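You operate a simulated robot arm through the tools that you are given. There is no shell and no other tool. Be economical: measure what you need, move in short steps, check, and stop when the job is done.

You run a simulated robot arm. Do the job below in one go: nothing can be reset, and whatever is moved stays where it is left.

## Task
Swap the red gear end on the stub shaft for the yellow one, keyed with the key of its number.
Fine: the old key goes into slot 1 of the key rack, the red gear end on the blue mat.

The check looks at the end state, three seconds after you hand in, the way a careful person would. Anything else that was tipped, shoved, dropped, spilled or broken makes it a failure.

## Robot
A 7-joint arm with a two-finger parallel gripper, fixed in place. Base frame: the origin is at the foot of the arm, x ahead of it, y to its left, z up; the work surface is at about z = 803. Units: mm, degrees, N and s.
With the tool pointing down near the work surface it reaches from about 240 to 680 mm from the base axis. Its first joint turns from -66.0 to 66.0 degrees. Payload 2.4 kg.
The TCP is the grasp point between the finger pads, 30 mm short of the fingertips. In the tool frame z runs along the fingers and y along their closing line. Largest opening 94 mm; finger width 28, thickness 10; the body of the gripper, 50 by 96 mm, starts 55 mm behind the TCP.
Orientation is told as [roll, pitch, yaw] about the base's x, y, z axes, in that order, counted from this pose: with the fingers straight down and closing along the base's y, the tool's x points along the base's -x, its y along +y and its z along -z.

## Interface
- The arm moves only by the tool servo_tool. Its argument "increments" is a list of rows, each an object of numbers (a shift or turn left out is 0, a gripper value left out holds the last): "dx", "dy", "dz": the shift along the tool's x, y, z in mm; "rx", "ry", "rz": the turn, a rotation vector about the tool's x, y, z in degrees; "hand": the finger opening in mm, from 0 to 94. In form: [{"dx": .., "dy": .., "dz": .., "rx": .., "ry": .., "rz": .., "hand": ..}, ...]. A call has 1 to 8 rows; each row shifts and turns the commanded pose from where the row before left it, along the tool's axes as they then stand. Rows are played at 5 a second. More than 50 mm and 8.6 degrees between two rows, or a gripper value outside its range, and nothing of the call is played. Where a pose cannot be reached the arm comes as near as it can. A force on the tool above 40 N (or 10 N above the force at the start of the call, whichever is more), or a blocked arm, ends the call early, and 0.2 s more pass. Each finger travels about 153 mm/s and halts on what it meets, pressing with about 31 N; the grip force reading is that of the motor and also rises with nothing between the fingers. The clock runs only during rows and for 0.2 s after the last one: add rows that do not move to give the fingers time. It gives the time, the measured TCP pose, the force on the tool (base axes), the opening and the grip force at its end, in the units of the frame above (readings bear some noise), and new pictures: "show" is both (left out), scene, wrist or none.
- Cameras (640 x 400 px; columns grow to the right, rows downward): "scene" is fixed at [30.2, 470, 1441.8]; the picture's right is [-0.82, -0.57, 0.00], its down [-0.34, 0.49, -0.80] and it looks along [0.46, -0.66, -0.59] (base axes); focal length 371 px, centre (320, 200). "wrist" rides on the gripper at [-37, 0, -58] in the tool frame; the picture's right is [0.00, -1.00, 0.00], its down [0.97, 0.00, -0.24] and it looks along [0.24, 0.00, 0.97] (tool axes); focal length 218 px, centre (320, 200). There is no depth. A picture from a camera that has moved, and an enlarged one, comes with that camera's place and axes in the base frame and with its lens.
- zoom(camera, box): a new picture of the part [left, top, right, bottom] of that camera's present view, enlarged. No time passes.
- close_job(): hands the job in; it is judged then, once.

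Go step by step. Nothing tells you positions but the pictures and the camera data: compare them with the known pose of the tool, close in by small moves and look again before you grip or let go. The budget is 120 turns and 150 pictures, counting those below and the enlarged ones. Unless the task says otherwise, let go and move clear before handing in, and close with one line.

The tools are called after ">>>" as name(argument=value, ...) on one line, values as JSON. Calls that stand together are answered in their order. servo_tool: Moves the arm, as the interface text tells. Its arguments: {"type":"object","properties":{"increments":{"type":"array","items":{"type":"object","properties":{"dx":{"type":"number"},"dy":{"type":"number"},"dz":{"type":"number"},"rx":{"type":"number"},"ry":{"type":"number"},"rz":{"type":"number"},"hand":{"type":"number"}}}},"show":{"type":"string","enum":["both","scene","wrist","none"]}},"required":["increments"]} The other tools are called the same way: zoom (camera, box) takes an enlarged picture of a part of a camera's view; close_job () hands the job in.

At the start:

```text
time_s: 0.0
eef_pos: [362.7, -103.9, 1096.4]
tcp_rot: [0.0, 0.0, -0.1]
ft_force: [-0.1, -0.2, 0.3]
width: 94.0
grasp_force: 0.0
```

scene: 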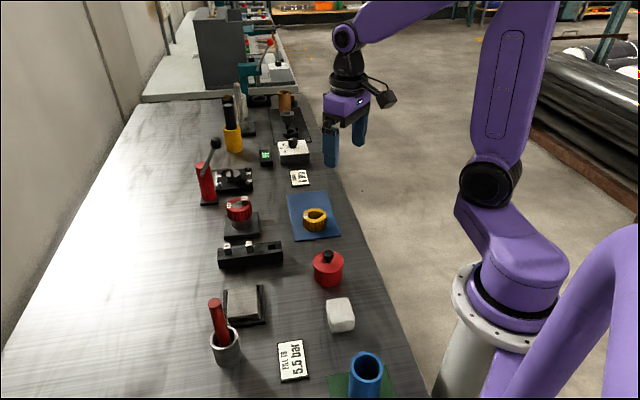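
wrist: 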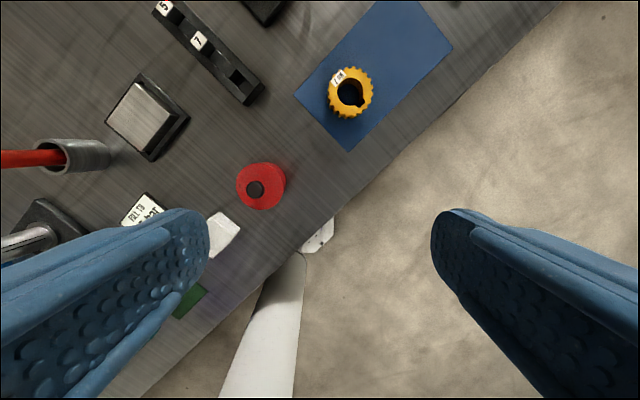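

I see a bench with a red gear end on a stub block, a black key rack behind it, and the yellow gear on the blue mat. I'll zoom in on these first.

>>> zoom(camera="scene", box=[200, 180, 360, 280])

>>> zoom(camera="wrist", box=[140, 0, 460, 200])

>>> zoom(camera="scene", box=[180, 80, 340, 200])

```text
4.00 times, centred on (280, 230) of scene
camera zoom: at [30.2, 470.0, 1441.8], right [-0.82, -0.57, 0.0], down [-0.34, 0.49, -0.8], along [0.46, -0.66, -0.59], focal length 1484 px, centre (480, 80)
```

zoom: 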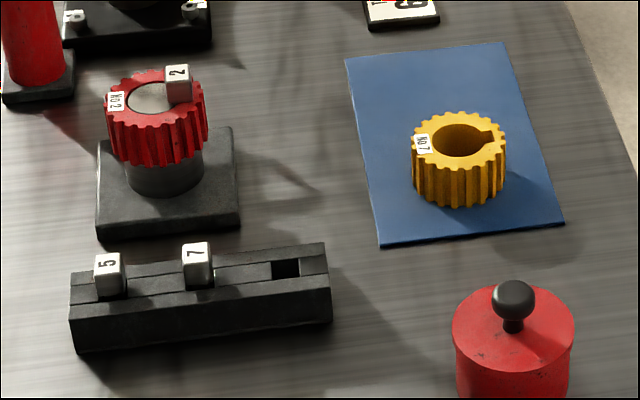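

```text
2.00 times, centred on (300, 100) of wrist
camera zoom: at [398.4, -105.2, 1152.6], right [0.0, -1.0, 0.0], down [-0.97, 0.0, 0.24], along [-0.24, 0.0, -0.97], focal length 436 px, centre (360, 400)
```

zoom: 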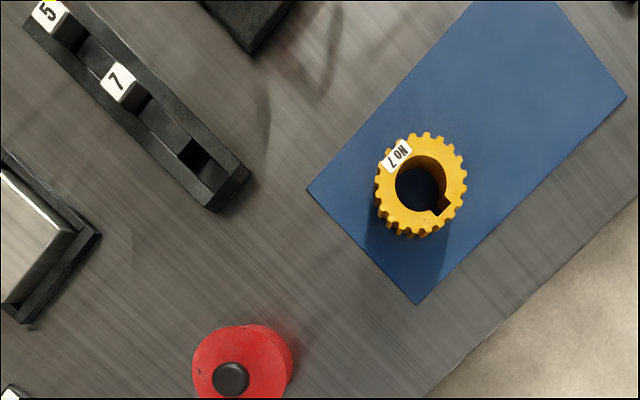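

```text
3.33 times, centred on (260, 140) of scene
camera zoom: at [30.2, 470.0, 1441.8], right [-0.82, -0.57, 0.0], down [-0.34, 0.49, -0.8], along [0.46, -0.66, -0.59], focal length 1237 px, centre (520, 400)
```

zoom: 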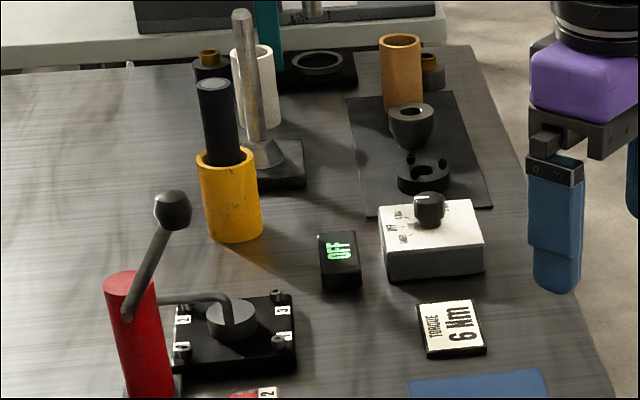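

The yellow gear No 7 is near (467,-144), the red gear and key 2 near (616,-17), and the rack runs diagonally through (526,45). I'm moving the wrist camera over the red gear.

>>> servo_tool(increments=[{"dx": -40, "dy": 18, "dz": 0}, {"dx": -40, "dy": 18, "dz": 0}, {"dx": -40, "dy": 18, "dz": 0}, {"dx": -40, "dy": 18, "dz": 0}, {"dx": -40, "dy": 18, "dz": 0}, {}], show="wrist")

```text
time_s: 1.4
eef_pos: [561.5, -16.5, 1095.5]
tcp_rot: [0.1, 0.0, 0.1]
ft_force: [0.6, 0.4, 0.7]
width: 94.0
grasp_force: 0.0
camera wrist: at [597.3, -16.7, 1153.5], right [0.0, -1.0, 0.0], down [-0.97, 0.0, 0.24], along [-0.24, 0.0, -0.97], focal length 218 px, centre (320, 200)
```

wrist: 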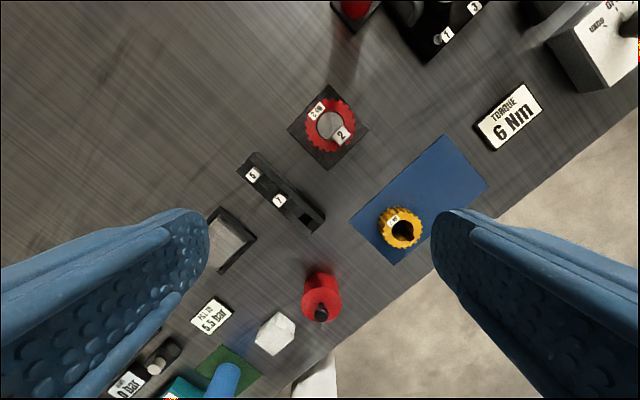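

>>> zoom(camera="wrist", box=[280, 75, 376, 175])

>>> zoom(camera="wrist", box=[230, 140, 330, 240])

>>> zoom(camera="wrist", box=[340, 130, 490, 270])

```text
4.00 times, centred on (328, 125) of wrist
camera zoom: at [597.3, -16.7, 1153.5], right [0.0, -1.0, 0.0], down [-0.97, 0.0, 0.24], along [-0.24, 0.0, -0.97], focal length 873 px, centre (288, 500)
```

zoom: 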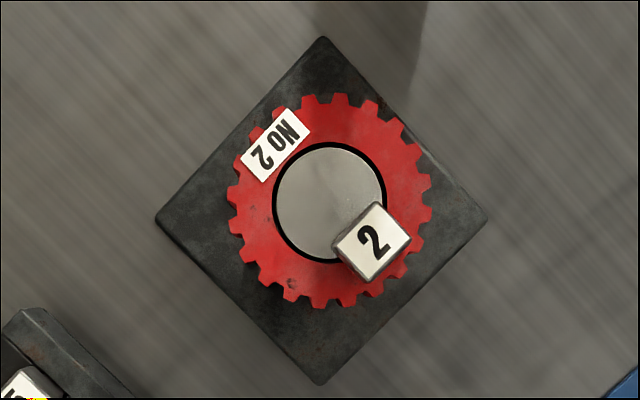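

```text
4.00 times, centred on (280, 190) of wrist
camera zoom: at [597.3, -16.7, 1153.5], right [0.0, -1.0, 0.0], down [-0.97, 0.0, 0.24], along [-0.24, 0.0, -0.97], focal length 873 px, centre (480, 240)
```

zoom: 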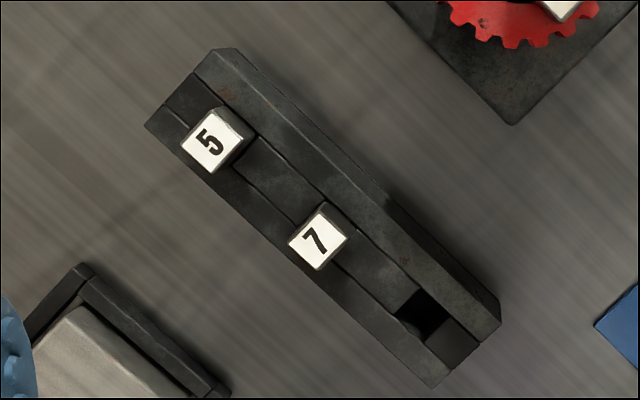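

```text
2.86 times, centred on (415, 200) of wrist
camera zoom: at [597.3, -16.7, 1153.5], right [0.0, -1.0, 0.0], down [-0.97, 0.0, 0.24], along [-0.24, 0.0, -0.97], focal length 624 px, centre (49, 200)
```

zoom: 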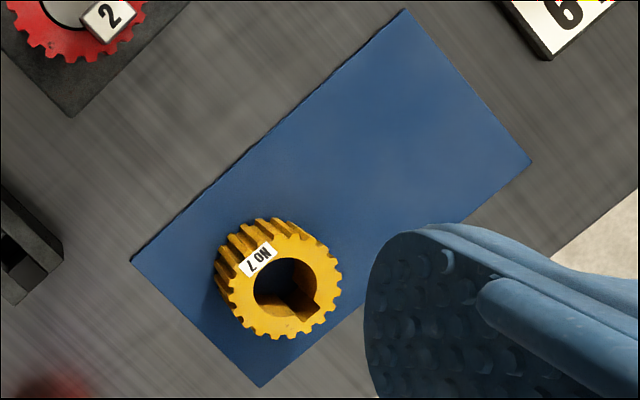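

The red shaft is at about (621,-29) with a top near z=880, and key 2 is on its 225° side. The empty rack slot is at the rack's near end, in line with keys 7 and 5. I'll turn the tool 45° and come closer over key 2.

>>> servo_tool(increments=[{"dx": -30, "dy": -24, "dz": 0}, {"rz": -7.5, "dz": 12}, {"rz": -7.5, "dz": 12}, {"rz": -7.5, "dz": 12}, {"rz": -7.5, "dz": 12}, {"rz": -7.5, "dz": 12}, {"rz": -7.5, "dz": 12}, {}], show="wrist")

```text
time_s: 3.2
eef_pos: [592.0, -38.2, 1023.0]
tcp_rot: [-0.2, 0.0, 45.1]
ft_force: [-0.4, 0.1, -0.7]
width: 93.8
grasp_force: 0.0
camera wrist: at [617.1, -13.6, 1081.2], right [0.71, -0.71, 0.0], down [-0.69, -0.69, 0.24], along [-0.17, -0.17, -0.97], focal length 218 px, centre (320, 200)
```

wrist: 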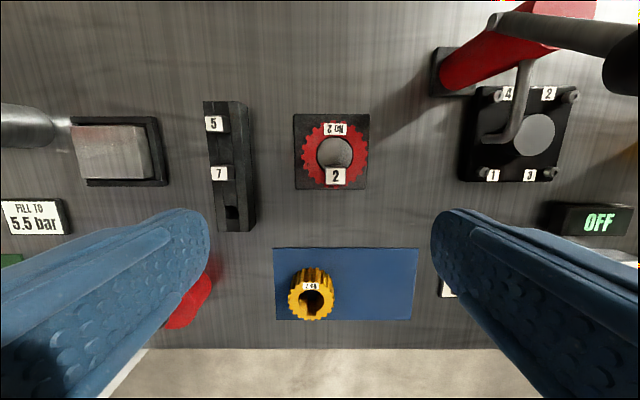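

Everything lines up at 45° now. I'm zooming for measurements.

>>> zoom(camera="wrist", box=[280, 100, 392, 200])

>>> zoom(camera="wrist", box=[180, 90, 292, 240])

>>> zoom(camera="wrist", box=[270, 240, 430, 330])

```text
4.00 times, centred on (336, 150) of wrist
camera zoom: at [617.1, -13.6, 1081.2], right [0.71, -0.71, 0.0], down [-0.69, -0.69, 0.24], along [-0.17, -0.17, -0.97], focal length 873 px, centre (256, 400)
```

zoom: 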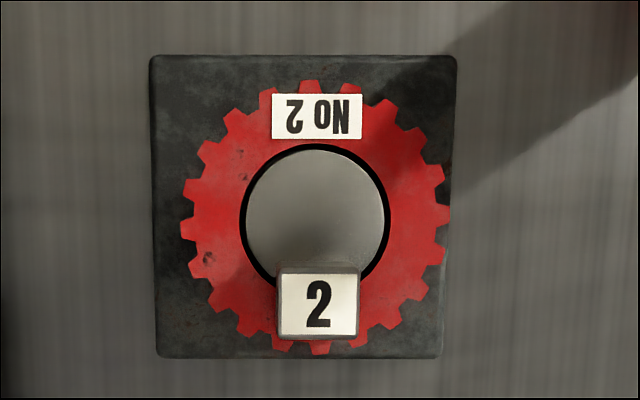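

```text
2.67 times, centred on (236, 165) of wrist
camera zoom: at [617.1, -13.6, 1081.2], right [0.71, -0.71, 0.0], down [-0.69, -0.69, 0.24], along [-0.17, -0.17, -0.97], focal length 582 px, centre (544, 293)
```

zoom: 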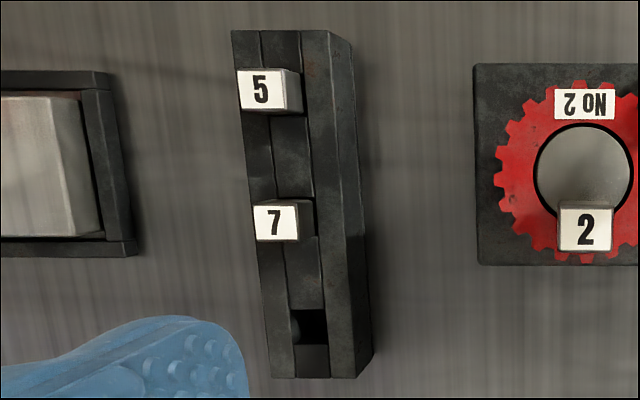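

```text
4.00 times, centred on (350, 285) of wrist
camera zoom: at [617.1, -13.6, 1081.2], right [0.71, -0.71, 0.0], down [-0.69, -0.69, 0.24], along [-0.17, -0.17, -0.97], focal length 873 px, centre (200, -140)
```

zoom: 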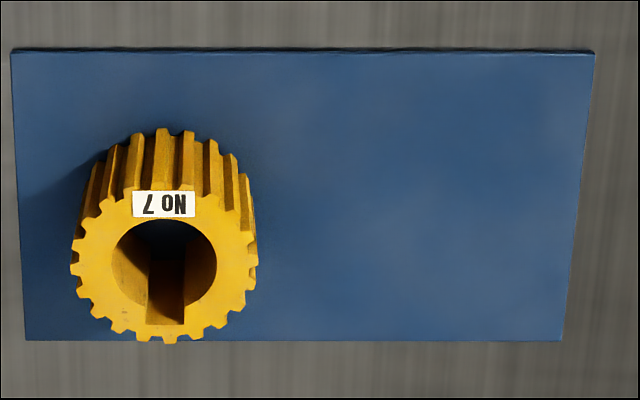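

Key 2 is at about (609,-41) with its top near z=895, and the yellow gear already has the same orientation as the red one. I'm centring over key 2 and descending partway.

>>> servo_tool(increments=[{"dx": -11.6, "dy": -13.7, "dz": 20, "hand": 45}, {"dz": 30}, {"dz": 23}, {}], show="both")

```text
time_s: 4.2
eef_pos: [610.4, -38.4, 949.3]
tcp_rot: [0.0, 0.0, 45.0]
ft_force: [-0.2, 0.2, -0.2]
width: 44.8
grasp_force: 0.0
camera wrist: at [634.9, -13.4, 1006.9], right [0.71, -0.71, 0.0], down [-0.69, -0.69, 0.24], along [-0.17, -0.17, -0.97], focal length 218 px, centre (320, 200)
```

scene: 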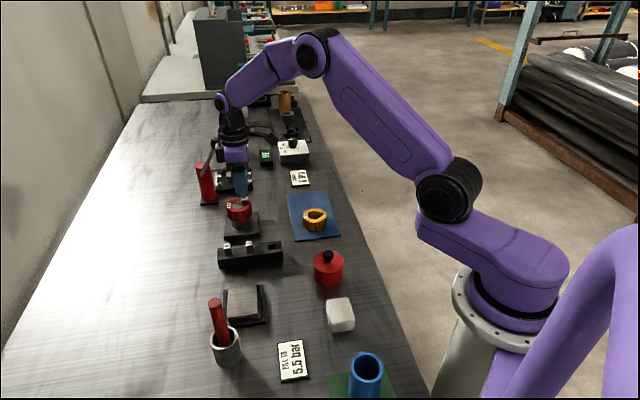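
wrist: 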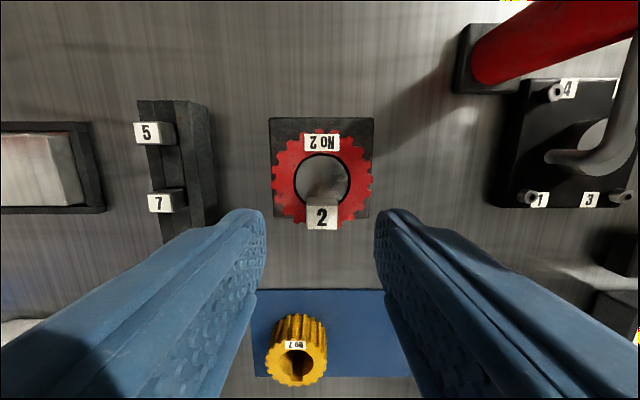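

The head is centred between the fingers. I'm descending further to just above the gear face.

>>> servo_tool(increments=[{"dz": 15, "dy": -0.7, "hand": 32}, {"dz": 13}, {}], show="both")

>>> zoom(camera="scene", box=[190, 150, 290, 240])

>>> zoom(camera="wrist", box=[240, 160, 400, 280])

```text
time_s: 5.0
eef_pos: [611.6, -39.4, 924.0]
tcp_rot: [0.0, 0.0, 45.0]
ft_force: [0.6, -0.1, 0.3]
width: 32.0
grasp_force: 0.2
camera wrist: at [636.1, -15.0, 980.2], right [0.71, -0.71, 0.0], down [-0.69, -0.69, 0.24], along [-0.17, -0.17, -0.97], focal length 218 px, centre (320, 200)
```

scene: 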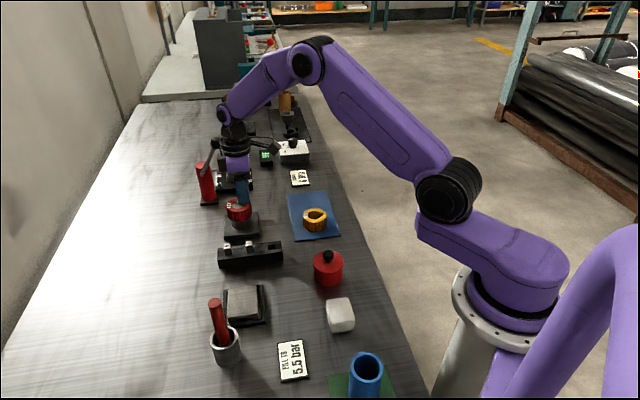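
wrist: 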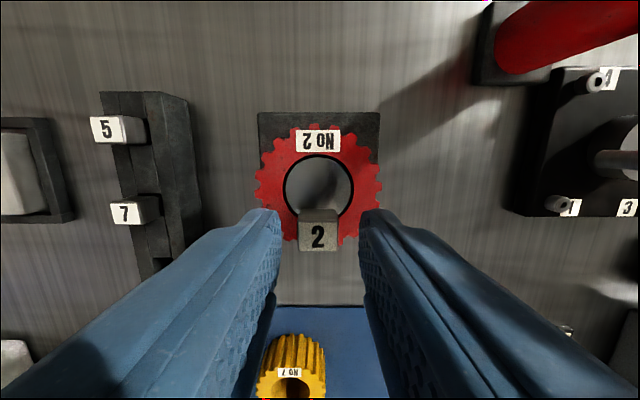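

```text
4.44 times, centred on (240, 195) of scene
camera zoom: at [30.2, 470.0, 1441.8], right [-0.82, -0.57, 0.0], down [-0.34, 0.49, -0.8], along [0.46, -0.66, -0.59], focal length 1650 px, centre (676, 222)
```

zoom: 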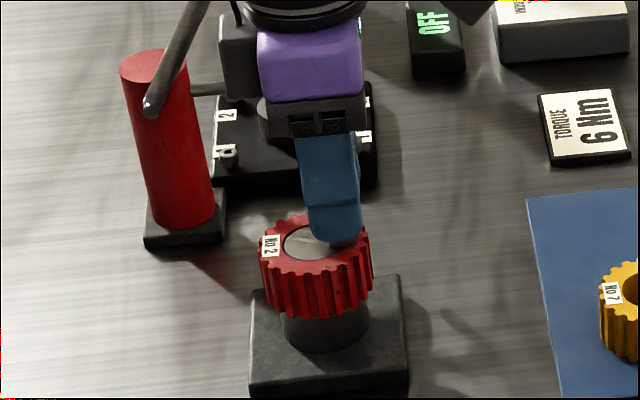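

```text
3.33 times, centred on (320, 220) of wrist
camera zoom: at [636.1, -15.0, 980.2], right [0.71, -0.71, 0.0], down [-0.69, -0.69, 0.24], along [-0.17, -0.17, -0.97], focal length 728 px, centre (320, 133)
```

zoom: 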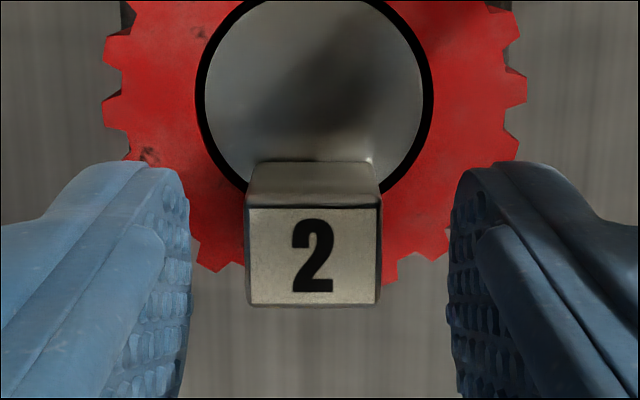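

The head top is at z≈894, and I have small corrections to make. I'm lowering 10 mm and gripping key 2.

>>> servo_tool(increments=[{"dz": 10, "dy": 0.8, "dx": 1}, {"hand": 10}, {}, {}], show="wrist")

```text
time_s: 6.0
eef_pos: [610.1, -40.9, 913.0]
tcp_rot: [0.0, 0.0, 45.1]
ft_force: [0.4, 0.3, 2.0]
width: 17.0
grasp_force: 30.6
camera wrist: at [634.8, -15.7, 970.1], right [0.71, -0.71, 0.0], down [-0.69, -0.69, 0.24], along [-0.17, -0.17, -0.97], focal length 218 px, centre (320, 200)
```

wrist: 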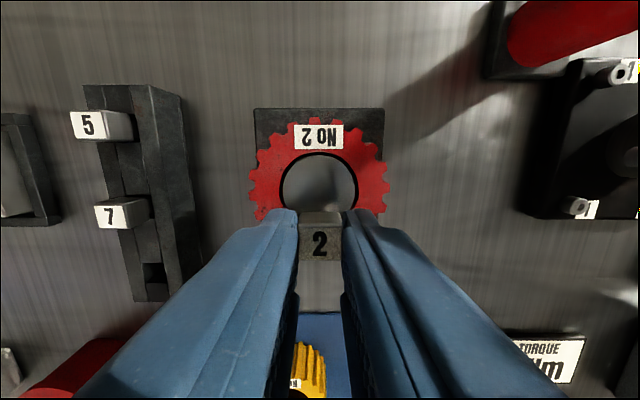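

I have the key, at a width of 17. I'm lifting it straight up.

>>> servo_tool(increments=[{"dz": -8}, {"dz": -12}, {"dz": -20}, {"dz": -20}, {}], show="both")

>>> zoom(camera="scene", box=[190, 150, 290, 240])

>>> zoom(camera="wrist", box=[260, 140, 380, 260])

```text
time_s: 7.2
eef_pos: [610.5, -41.2, 972.3]
tcp_rot: [-0.1, 0.1, 45.0]
ft_force: [-0.4, 0.2, -0.1]
width: 17.0
grasp_force: 31.1
camera wrist: at [635.4, -15.0, 1030.1], right [0.71, -0.71, 0.0], down [-0.69, -0.69, 0.24], along [-0.17, -0.17, -0.97], focal length 218 px, centre (320, 200)
```

scene: 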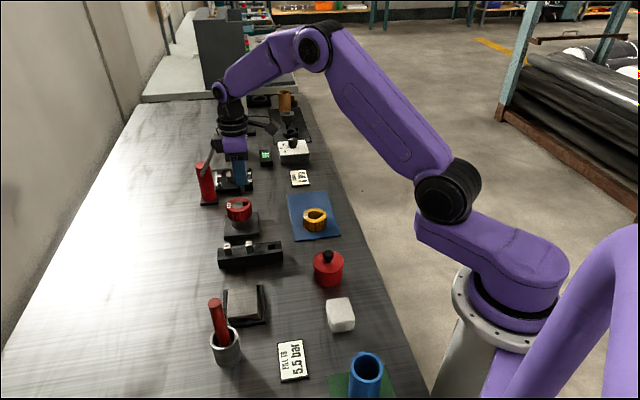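
wrist: 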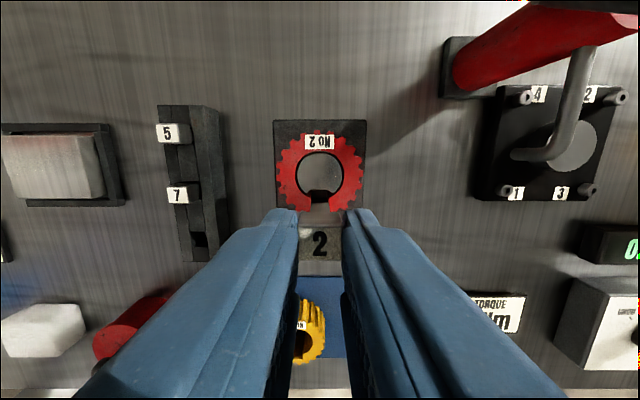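

```text
4.44 times, centred on (240, 195) of scene
camera zoom: at [30.2, 470.0, 1441.8], right [-0.82, -0.57, 0.0], down [-0.34, 0.49, -0.8], along [0.46, -0.66, -0.59], focal length 1650 px, centre (676, 222)
```

zoom: 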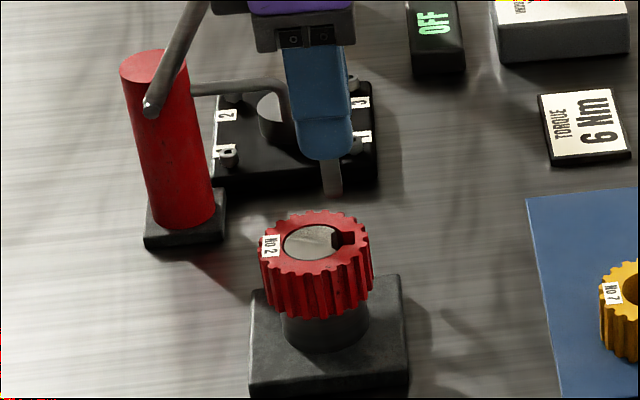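

```text
3.33 times, centred on (320, 200) of wrist
camera zoom: at [635.4, -15.0, 1030.1], right [0.71, -0.71, 0.0], down [-0.69, -0.69, 0.24], along [-0.17, -0.17, -0.97], focal length 728 px, centre (320, 200)
```

zoom: 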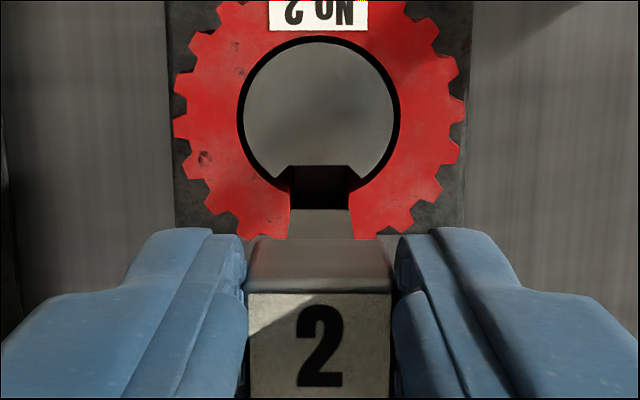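

Key 2 is out, with a blade of about 25 mm. I estimate the empty slot at about (493,5), so I'm moving to hover above it.

>>> servo_tool(increments=[{"dx": 12.5, "dy": 29}, {"dx": 12.5, "dy": 29}, {"dx": 12.5, "dy": 29}, {"dx": 12.5, "dy": 29}, {"dz": 30}, {}], show="wrist")

>>> zoom(camera="wrist", box=[240, 90, 400, 250])

>>> zoom(camera="scene", box=[200, 190, 300, 280])

```text
time_s: 8.6
eef_pos: [492.3, 7.4, 943.6]
tcp_rot: [0.1, -0.1, 45.0]
ft_force: [-0.4, -0.3, -1.1]
width: 17.0
grasp_force: 30.5
camera wrist: at [516.8, 32.3, 999.9], right [0.71, -0.71, 0.0], down [-0.69, -0.69, 0.24], along [-0.17, -0.17, -0.97], focal length 218 px, centre (320, 200)
```

wrist: 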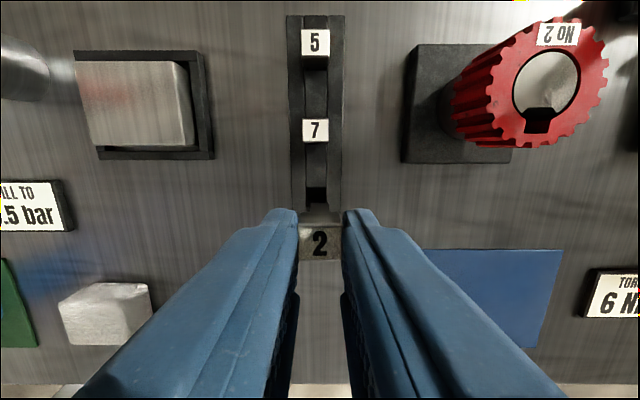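

```text
2.50 times, centred on (320, 170) of wrist
camera zoom: at [516.8, 32.3, 999.9], right [0.71, -0.71, 0.0], down [-0.69, -0.69, 0.24], along [-0.17, -0.17, -0.97], focal length 546 px, centre (320, 275)
```

zoom: 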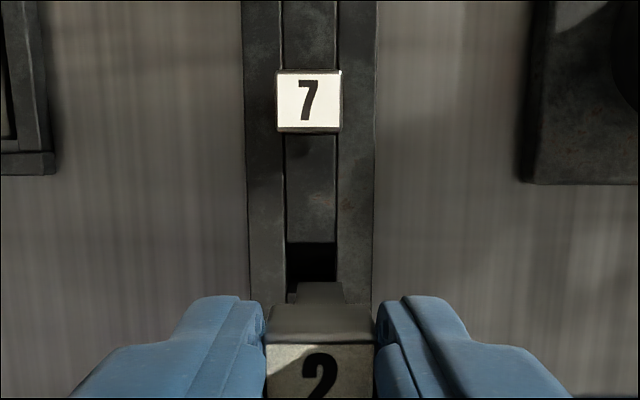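

```text
4.44 times, centred on (250, 235) of scene
camera zoom: at [30.2, 470.0, 1441.8], right [-0.82, -0.57, 0.0], down [-0.34, 0.49, -0.8], along [0.46, -0.66, -0.59], focal length 1650 px, centre (631, 44)
```

zoom: 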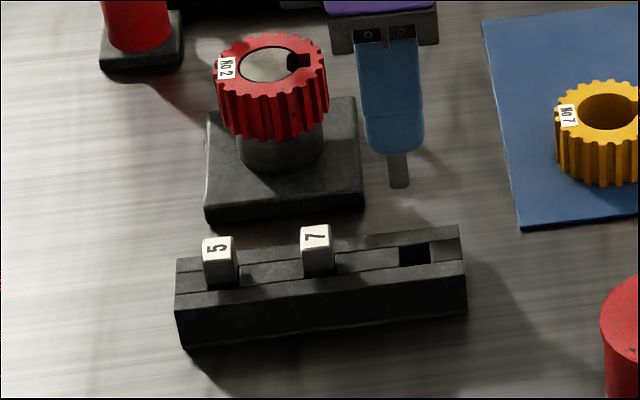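

The slot is about 3 mm left and about 3.5 mm nearer than the held key. I'll correct that, lower partway and look again.

>>> servo_tool(increments=[{"dx": 3.5, "dy": 2.8}, {"dz": 15}, {"dz": 13}, {}], show="wrist")

>>> zoom(camera="wrist", box=[260, 80, 380, 260])

>>> zoom(camera="scene", box=[200, 190, 300, 280])

```text
time_s: 9.6
eef_pos: [489.1, 6.1, 914.7]
tcp_rot: [0.0, 0.0, 45.0]
ft_force: [-0.2, -0.1, -1.0]
width: 16.9
grasp_force: 31.3
camera wrist: at [512.9, 31.1, 972.1], right [0.71, -0.71, 0.0], down [-0.69, -0.69, 0.24], along [-0.17, -0.17, -0.97], focal length 218 px, centre (320, 200)
```

wrist: 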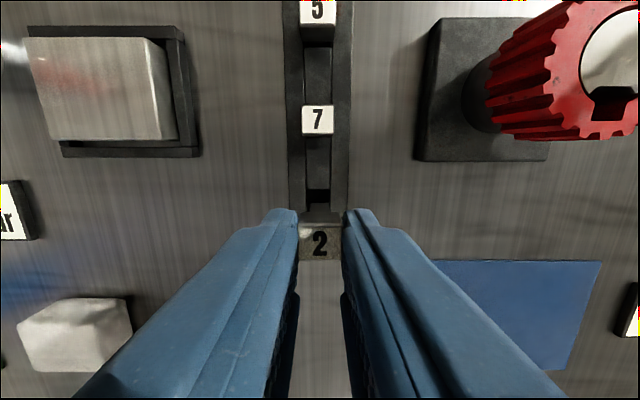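

```text
2.22 times, centred on (320, 170) of wrist
camera zoom: at [512.9, 31.1, 972.1], right [0.71, -0.71, 0.0], down [-0.69, -0.69, 0.24], along [-0.17, -0.17, -0.97], focal length 485 px, centre (320, 267)
```

zoom: 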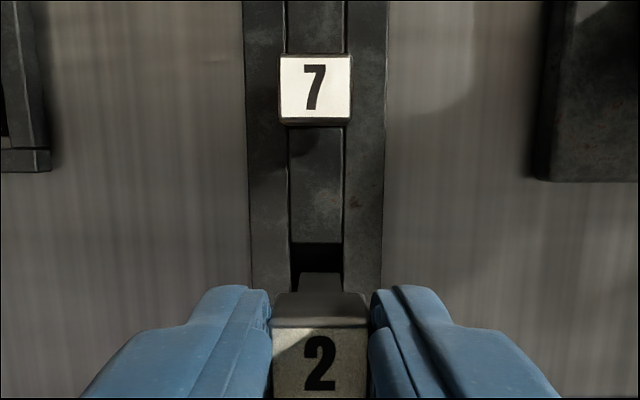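

```text
4.44 times, centred on (250, 235) of scene
camera zoom: at [30.2, 470.0, 1441.8], right [-0.82, -0.57, 0.0], down [-0.34, 0.49, -0.8], along [0.46, -0.66, -0.59], focal length 1650 px, centre (631, 44)
```

zoom: 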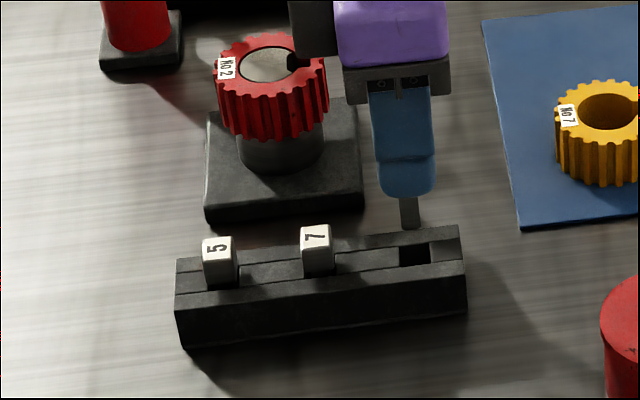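

It's nearly aligned with about 1 mm to shift left. I'll insert it.

>>> servo_tool(increments=[{"dy": 0.9, "dx": 0.3, "dz": 8}, {"dz": 10}, {"dz": 10}, {}], show="scene")

>>> zoom(camera="scene", box=[200, 190, 300, 280])

>>> zoom(camera="wrist", box=[260, 80, 380, 260])

```text
time_s: 10.6
eef_pos: [487.7, 8.2, 886.5]
tcp_rot: [0.1, 0.0, 45.0]
ft_force: [-0.7, 0.3, -0.8]
width: 16.7
grasp_force: 30.8
```

scene: 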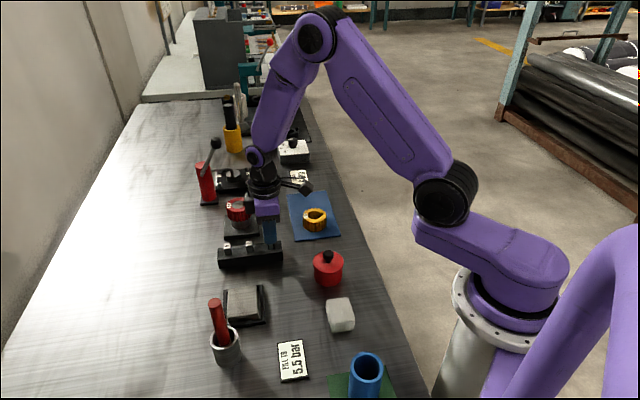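

```text
4.44 times, centred on (250, 235) of scene
camera zoom: at [30.2, 470.0, 1441.8], right [-0.82, -0.57, 0.0], down [-0.34, 0.49, -0.8], along [0.46, -0.66, -0.59], focal length 1650 px, centre (631, 44)
```

zoom: 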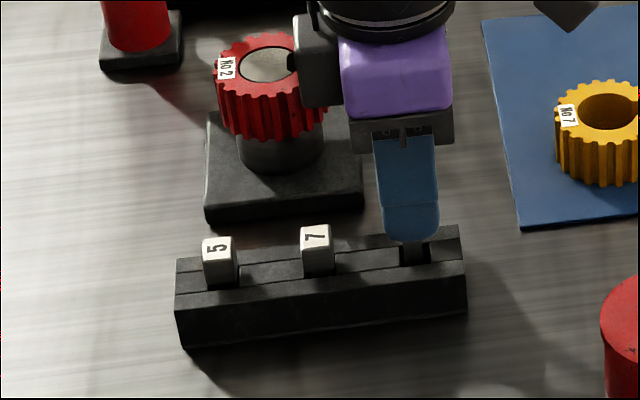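

```text
2.22 times, centred on (320, 170) of wrist
camera zoom: at [511.9, 32.6, 944.0], right [0.71, -0.71, 0.0], down [-0.69, -0.69, 0.24], along [-0.17, -0.17, -0.97], focal length 485 px, centre (320, 267)
```

zoom: 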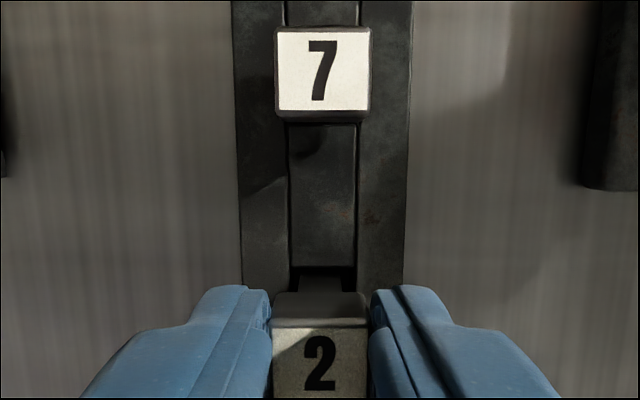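

The blade is entering the slot. I'm continuing down gently.

>>> servo_tool(increments=[{"dy": -0.5, "dz": 5}, {"dz": 5}, {"dz": 3}, {}], show="none")

>>> zoom(camera="wrist", box=[260, 80, 380, 260])

>>> zoom(camera="scene", box=[220, 220, 300, 280])

```text
time_s: 11.6
eef_pos: [488.4, 5.0, 873.0]
tcp_rot: [0.1, -0.1, 45.1]
ft_force: [0.8, 0.2, -0.6]
width: 16.7
grasp_force: 30.9
```

```text
2.22 times, centred on (320, 170) of wrist
camera zoom: at [512.8, 31.2, 930.8], right [0.71, -0.71, 0.0], down [-0.69, -0.69, 0.24], along [-0.17, -0.17, -0.97], focal length 485 px, centre (320, 267)
```

zoom: 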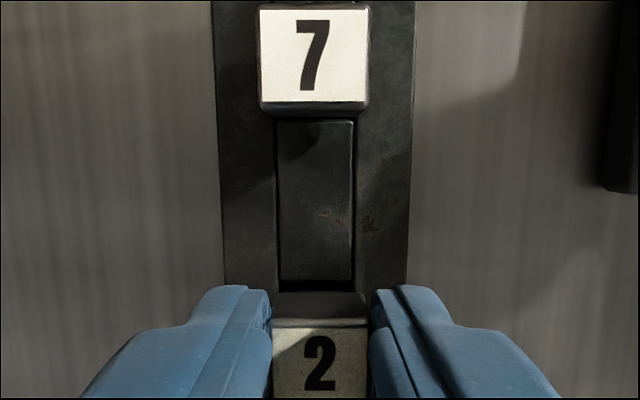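

```text
6.67 times, centred on (260, 250) of scene
camera zoom: at [30.2, 470.0, 1441.8], right [-0.82, -0.57, 0.0], down [-0.34, 0.49, -0.8], along [0.46, -0.66, -0.59], focal length 2474 px, centre (720, -133)
```

zoom: 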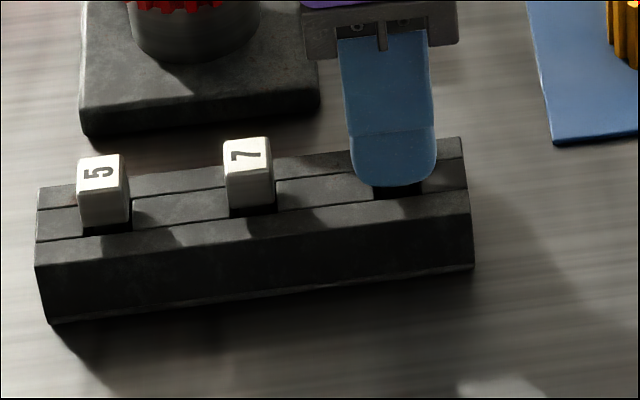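

There's about 5 mm left to match key 7's seated height. I'm easing down.

>>> servo_tool(increments=[{"dy": 0.6, "dz": 1.5}, {"dz": 1.5}, {"dz": 1.5}, {}], show="none")

>>> zoom(camera="scene", box=[220, 220, 300, 280])

```text
time_s: 12.6
eef_pos: [487.1, 6.2, 869.4]
tcp_rot: [0.0, 0.0, 45.1]
ft_force: [-3.4, 0.1, 13.1]
width: 16.8
grasp_force: 31.3
```

```text
6.67 times, centred on (260, 250) of scene
camera zoom: at [29.9, 470.0, 1441.8], right [-0.82, -0.57, 0.0], down [-0.34, 0.49, -0.8], along [0.46, -0.66, -0.59], focal length 2474 px, centre (720, -133)
```

zoom: 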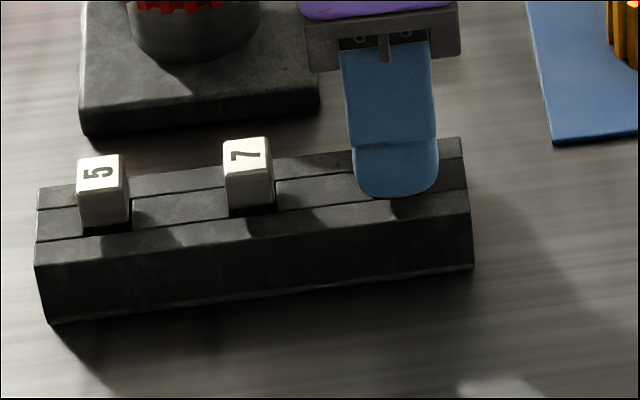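

Contact is at 13 N and the key looks seated. I'll release and lift.

>>> servo_tool(increments=[{"dz": -0.7}, {"hand": 26}, {}, {"dz": -15}, {"dz": -30}, {}], show="wrist")

>>> zoom(camera="wrist", box=[260, 80, 380, 260])

>>> zoom(camera="scene", box=[220, 220, 300, 280])

```text
time_s: 14.0
eef_pos: [485.7, 7.1, 913.7]
tcp_rot: [0.0, 0.0, 45.0]
ft_force: [0.7, 0.8, 0.0]
width: 26.2
grasp_force: 0.0
camera wrist: at [510.7, 31.5, 971.6], right [0.71, -0.71, 0.0], down [-0.69, -0.69, 0.24], along [-0.17, -0.17, -0.97], focal length 218 px, centre (320, 200)
```

wrist: 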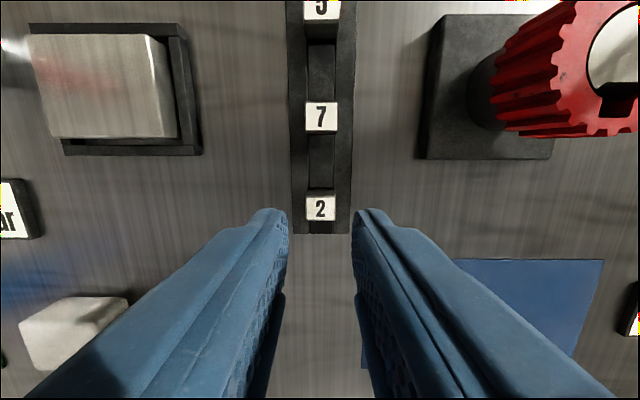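

```text
2.22 times, centred on (320, 170) of wrist
camera zoom: at [510.7, 31.5, 971.6], right [0.71, -0.71, 0.0], down [-0.69, -0.69, 0.24], along [-0.17, -0.17, -0.97], focal length 485 px, centre (320, 267)
```

zoom: 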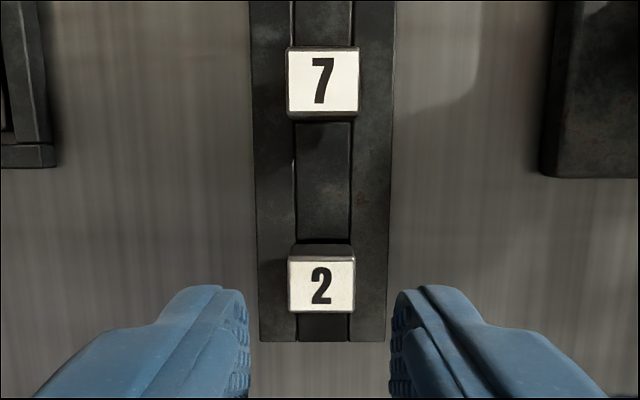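

```text
6.67 times, centred on (260, 250) of scene
camera zoom: at [30.2, 470.0, 1441.8], right [-0.82, -0.57, 0.0], down [-0.34, 0.49, -0.8], along [0.46, -0.66, -0.59], focal length 2474 px, centre (720, -133)
```

zoom: 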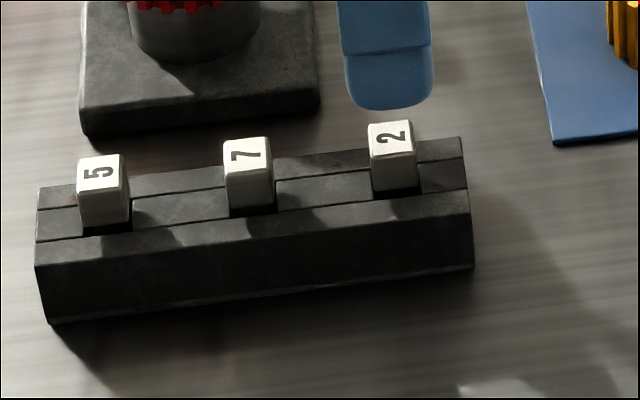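

Key 2 is seated in the end slot like the others. Next I'll go above the red gear.

>>> servo_tool(increments=[{"dz": -45}, {"dx": -17, "dy": -30}, {"dx": -17, "dy": -30}, {"dx": -17, "dy": -30}, {"dx": -17, "dy": -30, "hand": 84}, {}, {}], show="wrist")

>>> zoom(camera="wrist", box=[240, 140, 400, 300])

>>> zoom(camera="scene", box=[200, 160, 280, 240])

```text
time_s: 15.6
eef_pos: [619.0, -30.3, 958.0]
tcp_rot: [0.0, 0.0, 45.0]
ft_force: [-0.4, 0.0, -0.2]
width: 83.7
grasp_force: 0.0
camera wrist: at [644.3, -6.4, 1015.7], right [0.71, -0.71, 0.0], down [-0.69, -0.69, 0.24], along [-0.17, -0.17, -0.97], focal length 218 px, centre (320, 200)
```

wrist: 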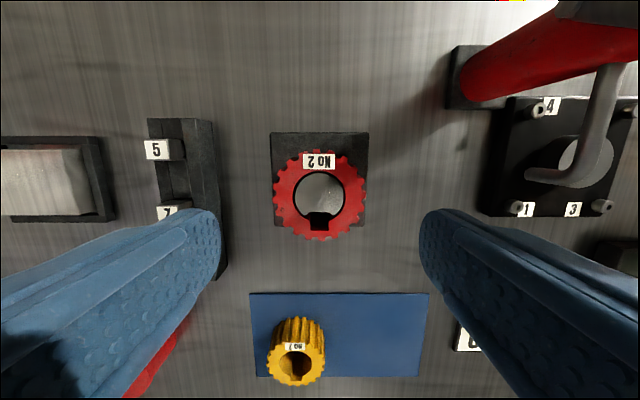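

```text
2.50 times, centred on (320, 220) of wrist
camera zoom: at [644.3, -6.4, 1015.7], right [0.71, -0.71, 0.0], down [-0.69, -0.69, 0.24], along [-0.17, -0.17, -0.97], focal length 546 px, centre (320, 150)
```

zoom: 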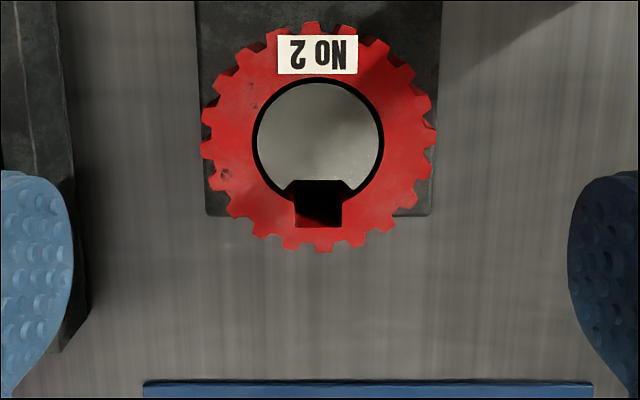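

```text
5.00 times, centred on (240, 200) of scene
camera zoom: at [30.2, 470.0, 1441.8], right [-0.82, -0.57, 0.0], down [-0.34, 0.49, -0.8], along [0.46, -0.66, -0.59], focal length 1856 px, centre (720, 200)
```

zoom: 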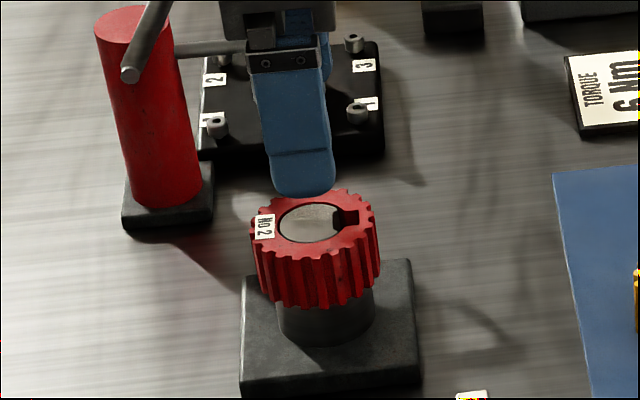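

The red gear is about 5 mm up-image from the TCP. I'm adjusting and descending around it.

>>> servo_tool(increments=[{"dx": -4.8, "dz": 20}, {"dz": 25}, {"dz": 15}, {}], show="wrist")

>>> zoom(camera="scene", box=[200, 160, 280, 240])

```text
time_s: 16.6
eef_pos: [623.3, -26.5, 897.6]
tcp_rot: [0.0, 0.0, 45.1]
ft_force: [0.3, -0.6, -0.4]
width: 83.9
grasp_force: 0.1
camera wrist: at [647.7, -1.8, 955.8], right [0.71, -0.71, 0.0], down [-0.69, -0.69, 0.24], along [-0.17, -0.17, -0.97], focal length 218 px, centre (320, 200)
```

wrist: 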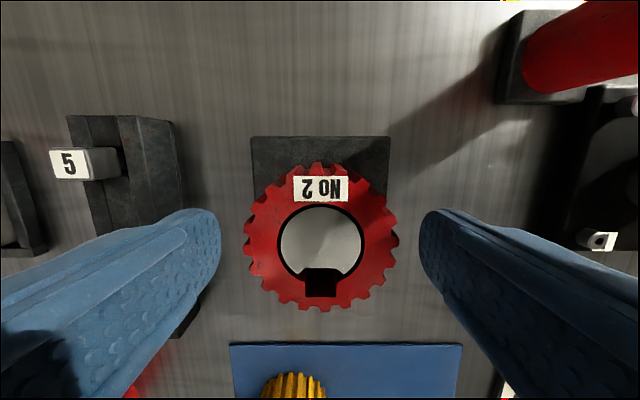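

```text
5.00 times, centred on (240, 200) of scene
camera zoom: at [30.2, 470.0, 1441.8], right [-0.82, -0.57, 0.0], down [-0.34, 0.49, -0.8], along [0.46, -0.66, -0.59], focal length 1856 px, centre (720, 200)
```

zoom: 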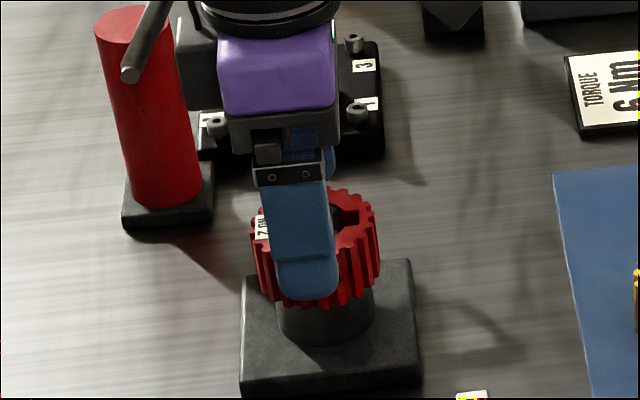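

It's centred. I'm lowering to grip the gear body.

>>> servo_tool(increments=[{"dz": 15}, {"dz": 14}, {}, {"hand": 50}, {}, {}], show="wrist")

>>> zoom(camera="scene", box=[200, 160, 280, 240])

```text
time_s: 18.0
eef_pos: [624.4, -26.4, 869.9]
tcp_rot: [0.0, 0.1, 45.1]
ft_force: [1.0, -0.1, 0.3]
width: 62.6
grasp_force: 31.1
camera wrist: at [648.4, -1.2, 926.8], right [0.71, -0.71, 0.0], down [-0.69, -0.69, 0.24], along [-0.17, -0.17, -0.97], focal length 218 px, centre (320, 200)
```

wrist: 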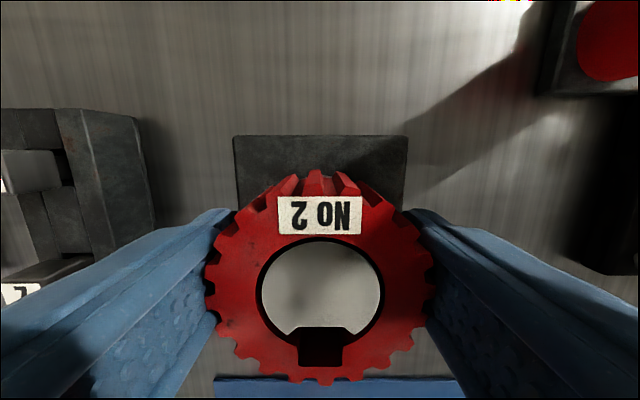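

```text
5.00 times, centred on (240, 200) of scene
camera zoom: at [30.2, 470.0, 1441.8], right [-0.82, -0.57, 0.0], down [-0.34, 0.49, -0.8], along [0.46, -0.66, -0.59], focal length 1856 px, centre (720, 200)
```

zoom: 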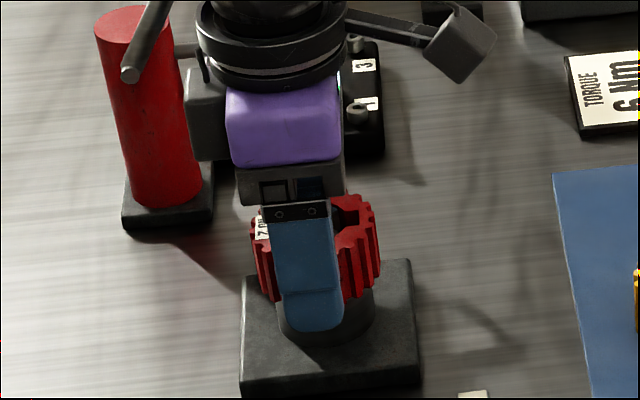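

The gear is gripped at a width of 62.6. I'm lifting straight off the shaft.

>>> servo_tool(increments=[{"dz": -6}, {"dz": -10}, {"dz": -12}, {"dz": -15}, {"dz": -20}, {"dz": -20}, {}], show="both")

>>> zoom(camera="scene", box=[200, 140, 280, 240])

```text
time_s: 19.6
eef_pos: [624.4, -28.3, 954.4]
tcp_rot: [0.0, 0.0, 45.0]
ft_force: [0.1, -0.3, -3.8]
width: 61.0
grasp_force: 31.3
camera wrist: at [647.8, -3.3, 1011.0], right [0.71, -0.71, 0.0], down [-0.69, -0.69, 0.24], along [-0.17, -0.17, -0.97], focal length 218 px, centre (320, 200)
```

scene: 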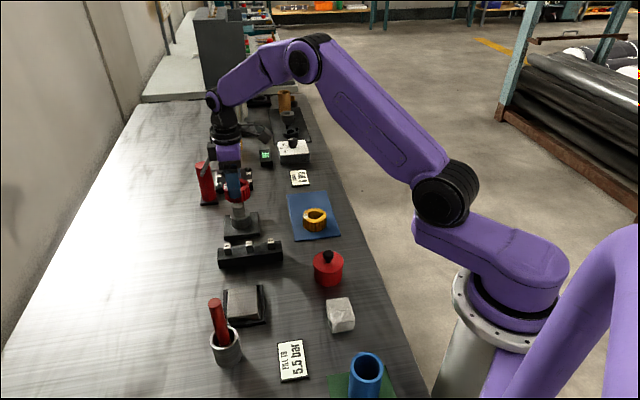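
wrist: 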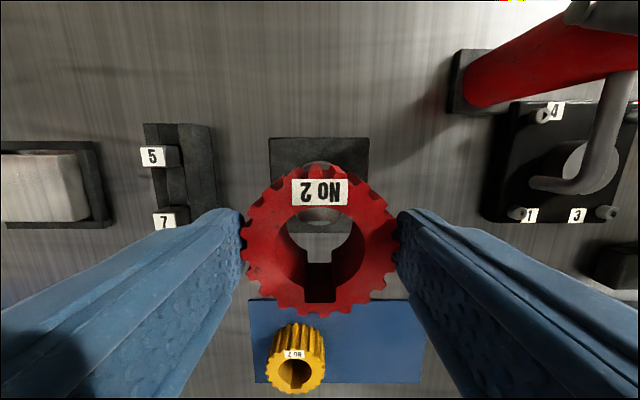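

```text
4.00 times, centred on (240, 190) of scene
camera zoom: at [30.2, 470.0, 1441.8], right [-0.82, -0.57, 0.0], down [-0.34, 0.49, -0.8], along [0.46, -0.66, -0.59], focal length 1484 px, centre (640, 240)
```

zoom: 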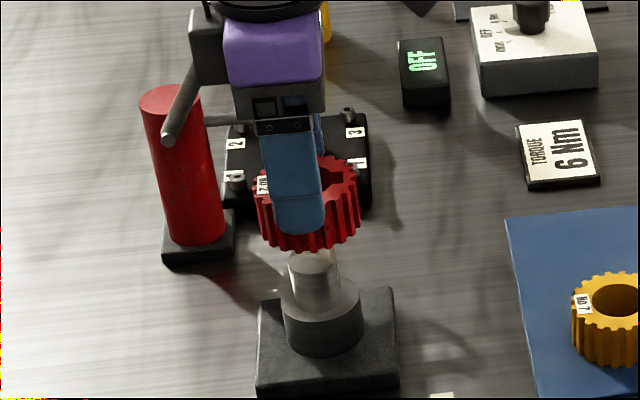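

The gear seems to have slid down in the fingers during the lift. I'm checking how it's held.

>>> zoom(camera="wrist", box=[220, 150, 420, 330])

>>> zoom(camera="scene", box=[220, 150, 260, 210])

```text
2.22 times, centred on (320, 240) of wrist
camera zoom: at [647.8, -3.3, 1011.0], right [0.71, -0.71, 0.0], down [-0.69, -0.69, 0.24], along [-0.17, -0.17, -0.97], focal length 485 px, centre (320, 111)
```

zoom: 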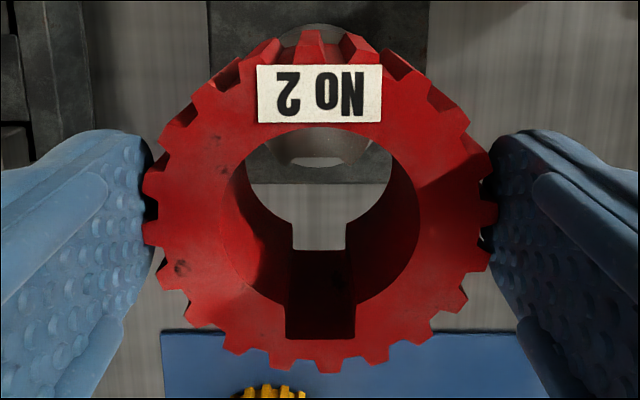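

```text
6.67 times, centred on (240, 180) of scene
camera zoom: at [30.2, 470.0, 1441.8], right [-0.82, -0.57, 0.0], down [-0.34, 0.49, -0.8], along [0.46, -0.66, -0.59], focal length 2474 px, centre (853, 333)
```

zoom: 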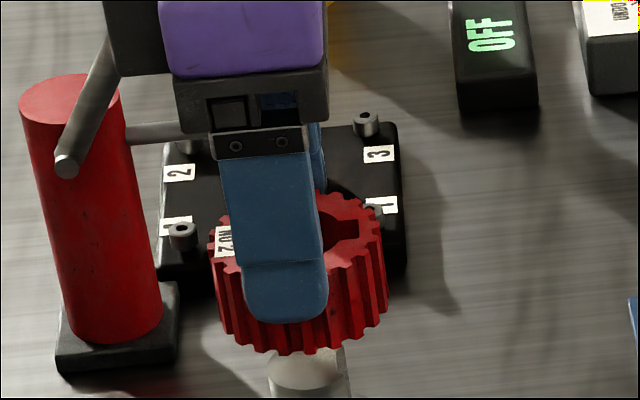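

The gear is held by about the lower 11 mm of the fingers. I'll wait briefly to see whether it's still slipping.

>>> servo_tool(increments=[{"dz": -4}, {}, {}, {}], show="none")

>>> zoom(camera="wrist", box=[220, 150, 420, 330])

```text
time_s: 20.6
eef_pos: [623.1, -27.7, 957.8]
tcp_rot: [0.1, 0.0, 45.0]
ft_force: [0.4, -0.4, -3.0]
width: 61.2
grasp_force: 30.7
```

```text
2.22 times, centred on (320, 240) of wrist
camera zoom: at [647.8, -2.8, 1015.0], right [0.71, -0.71, 0.0], down [-0.69, -0.69, 0.24], along [-0.17, -0.17, -0.97], focal length 485 px, centre (320, 111)
```

zoom: 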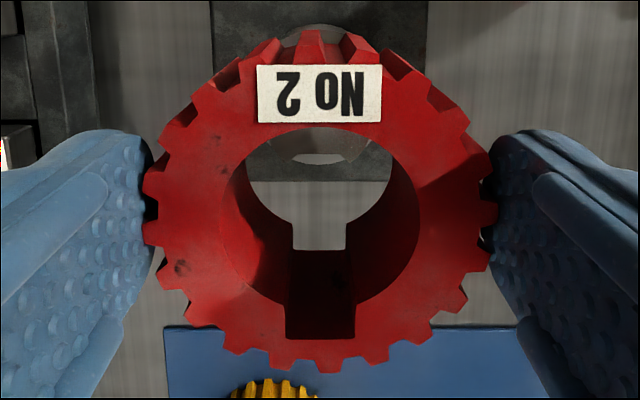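

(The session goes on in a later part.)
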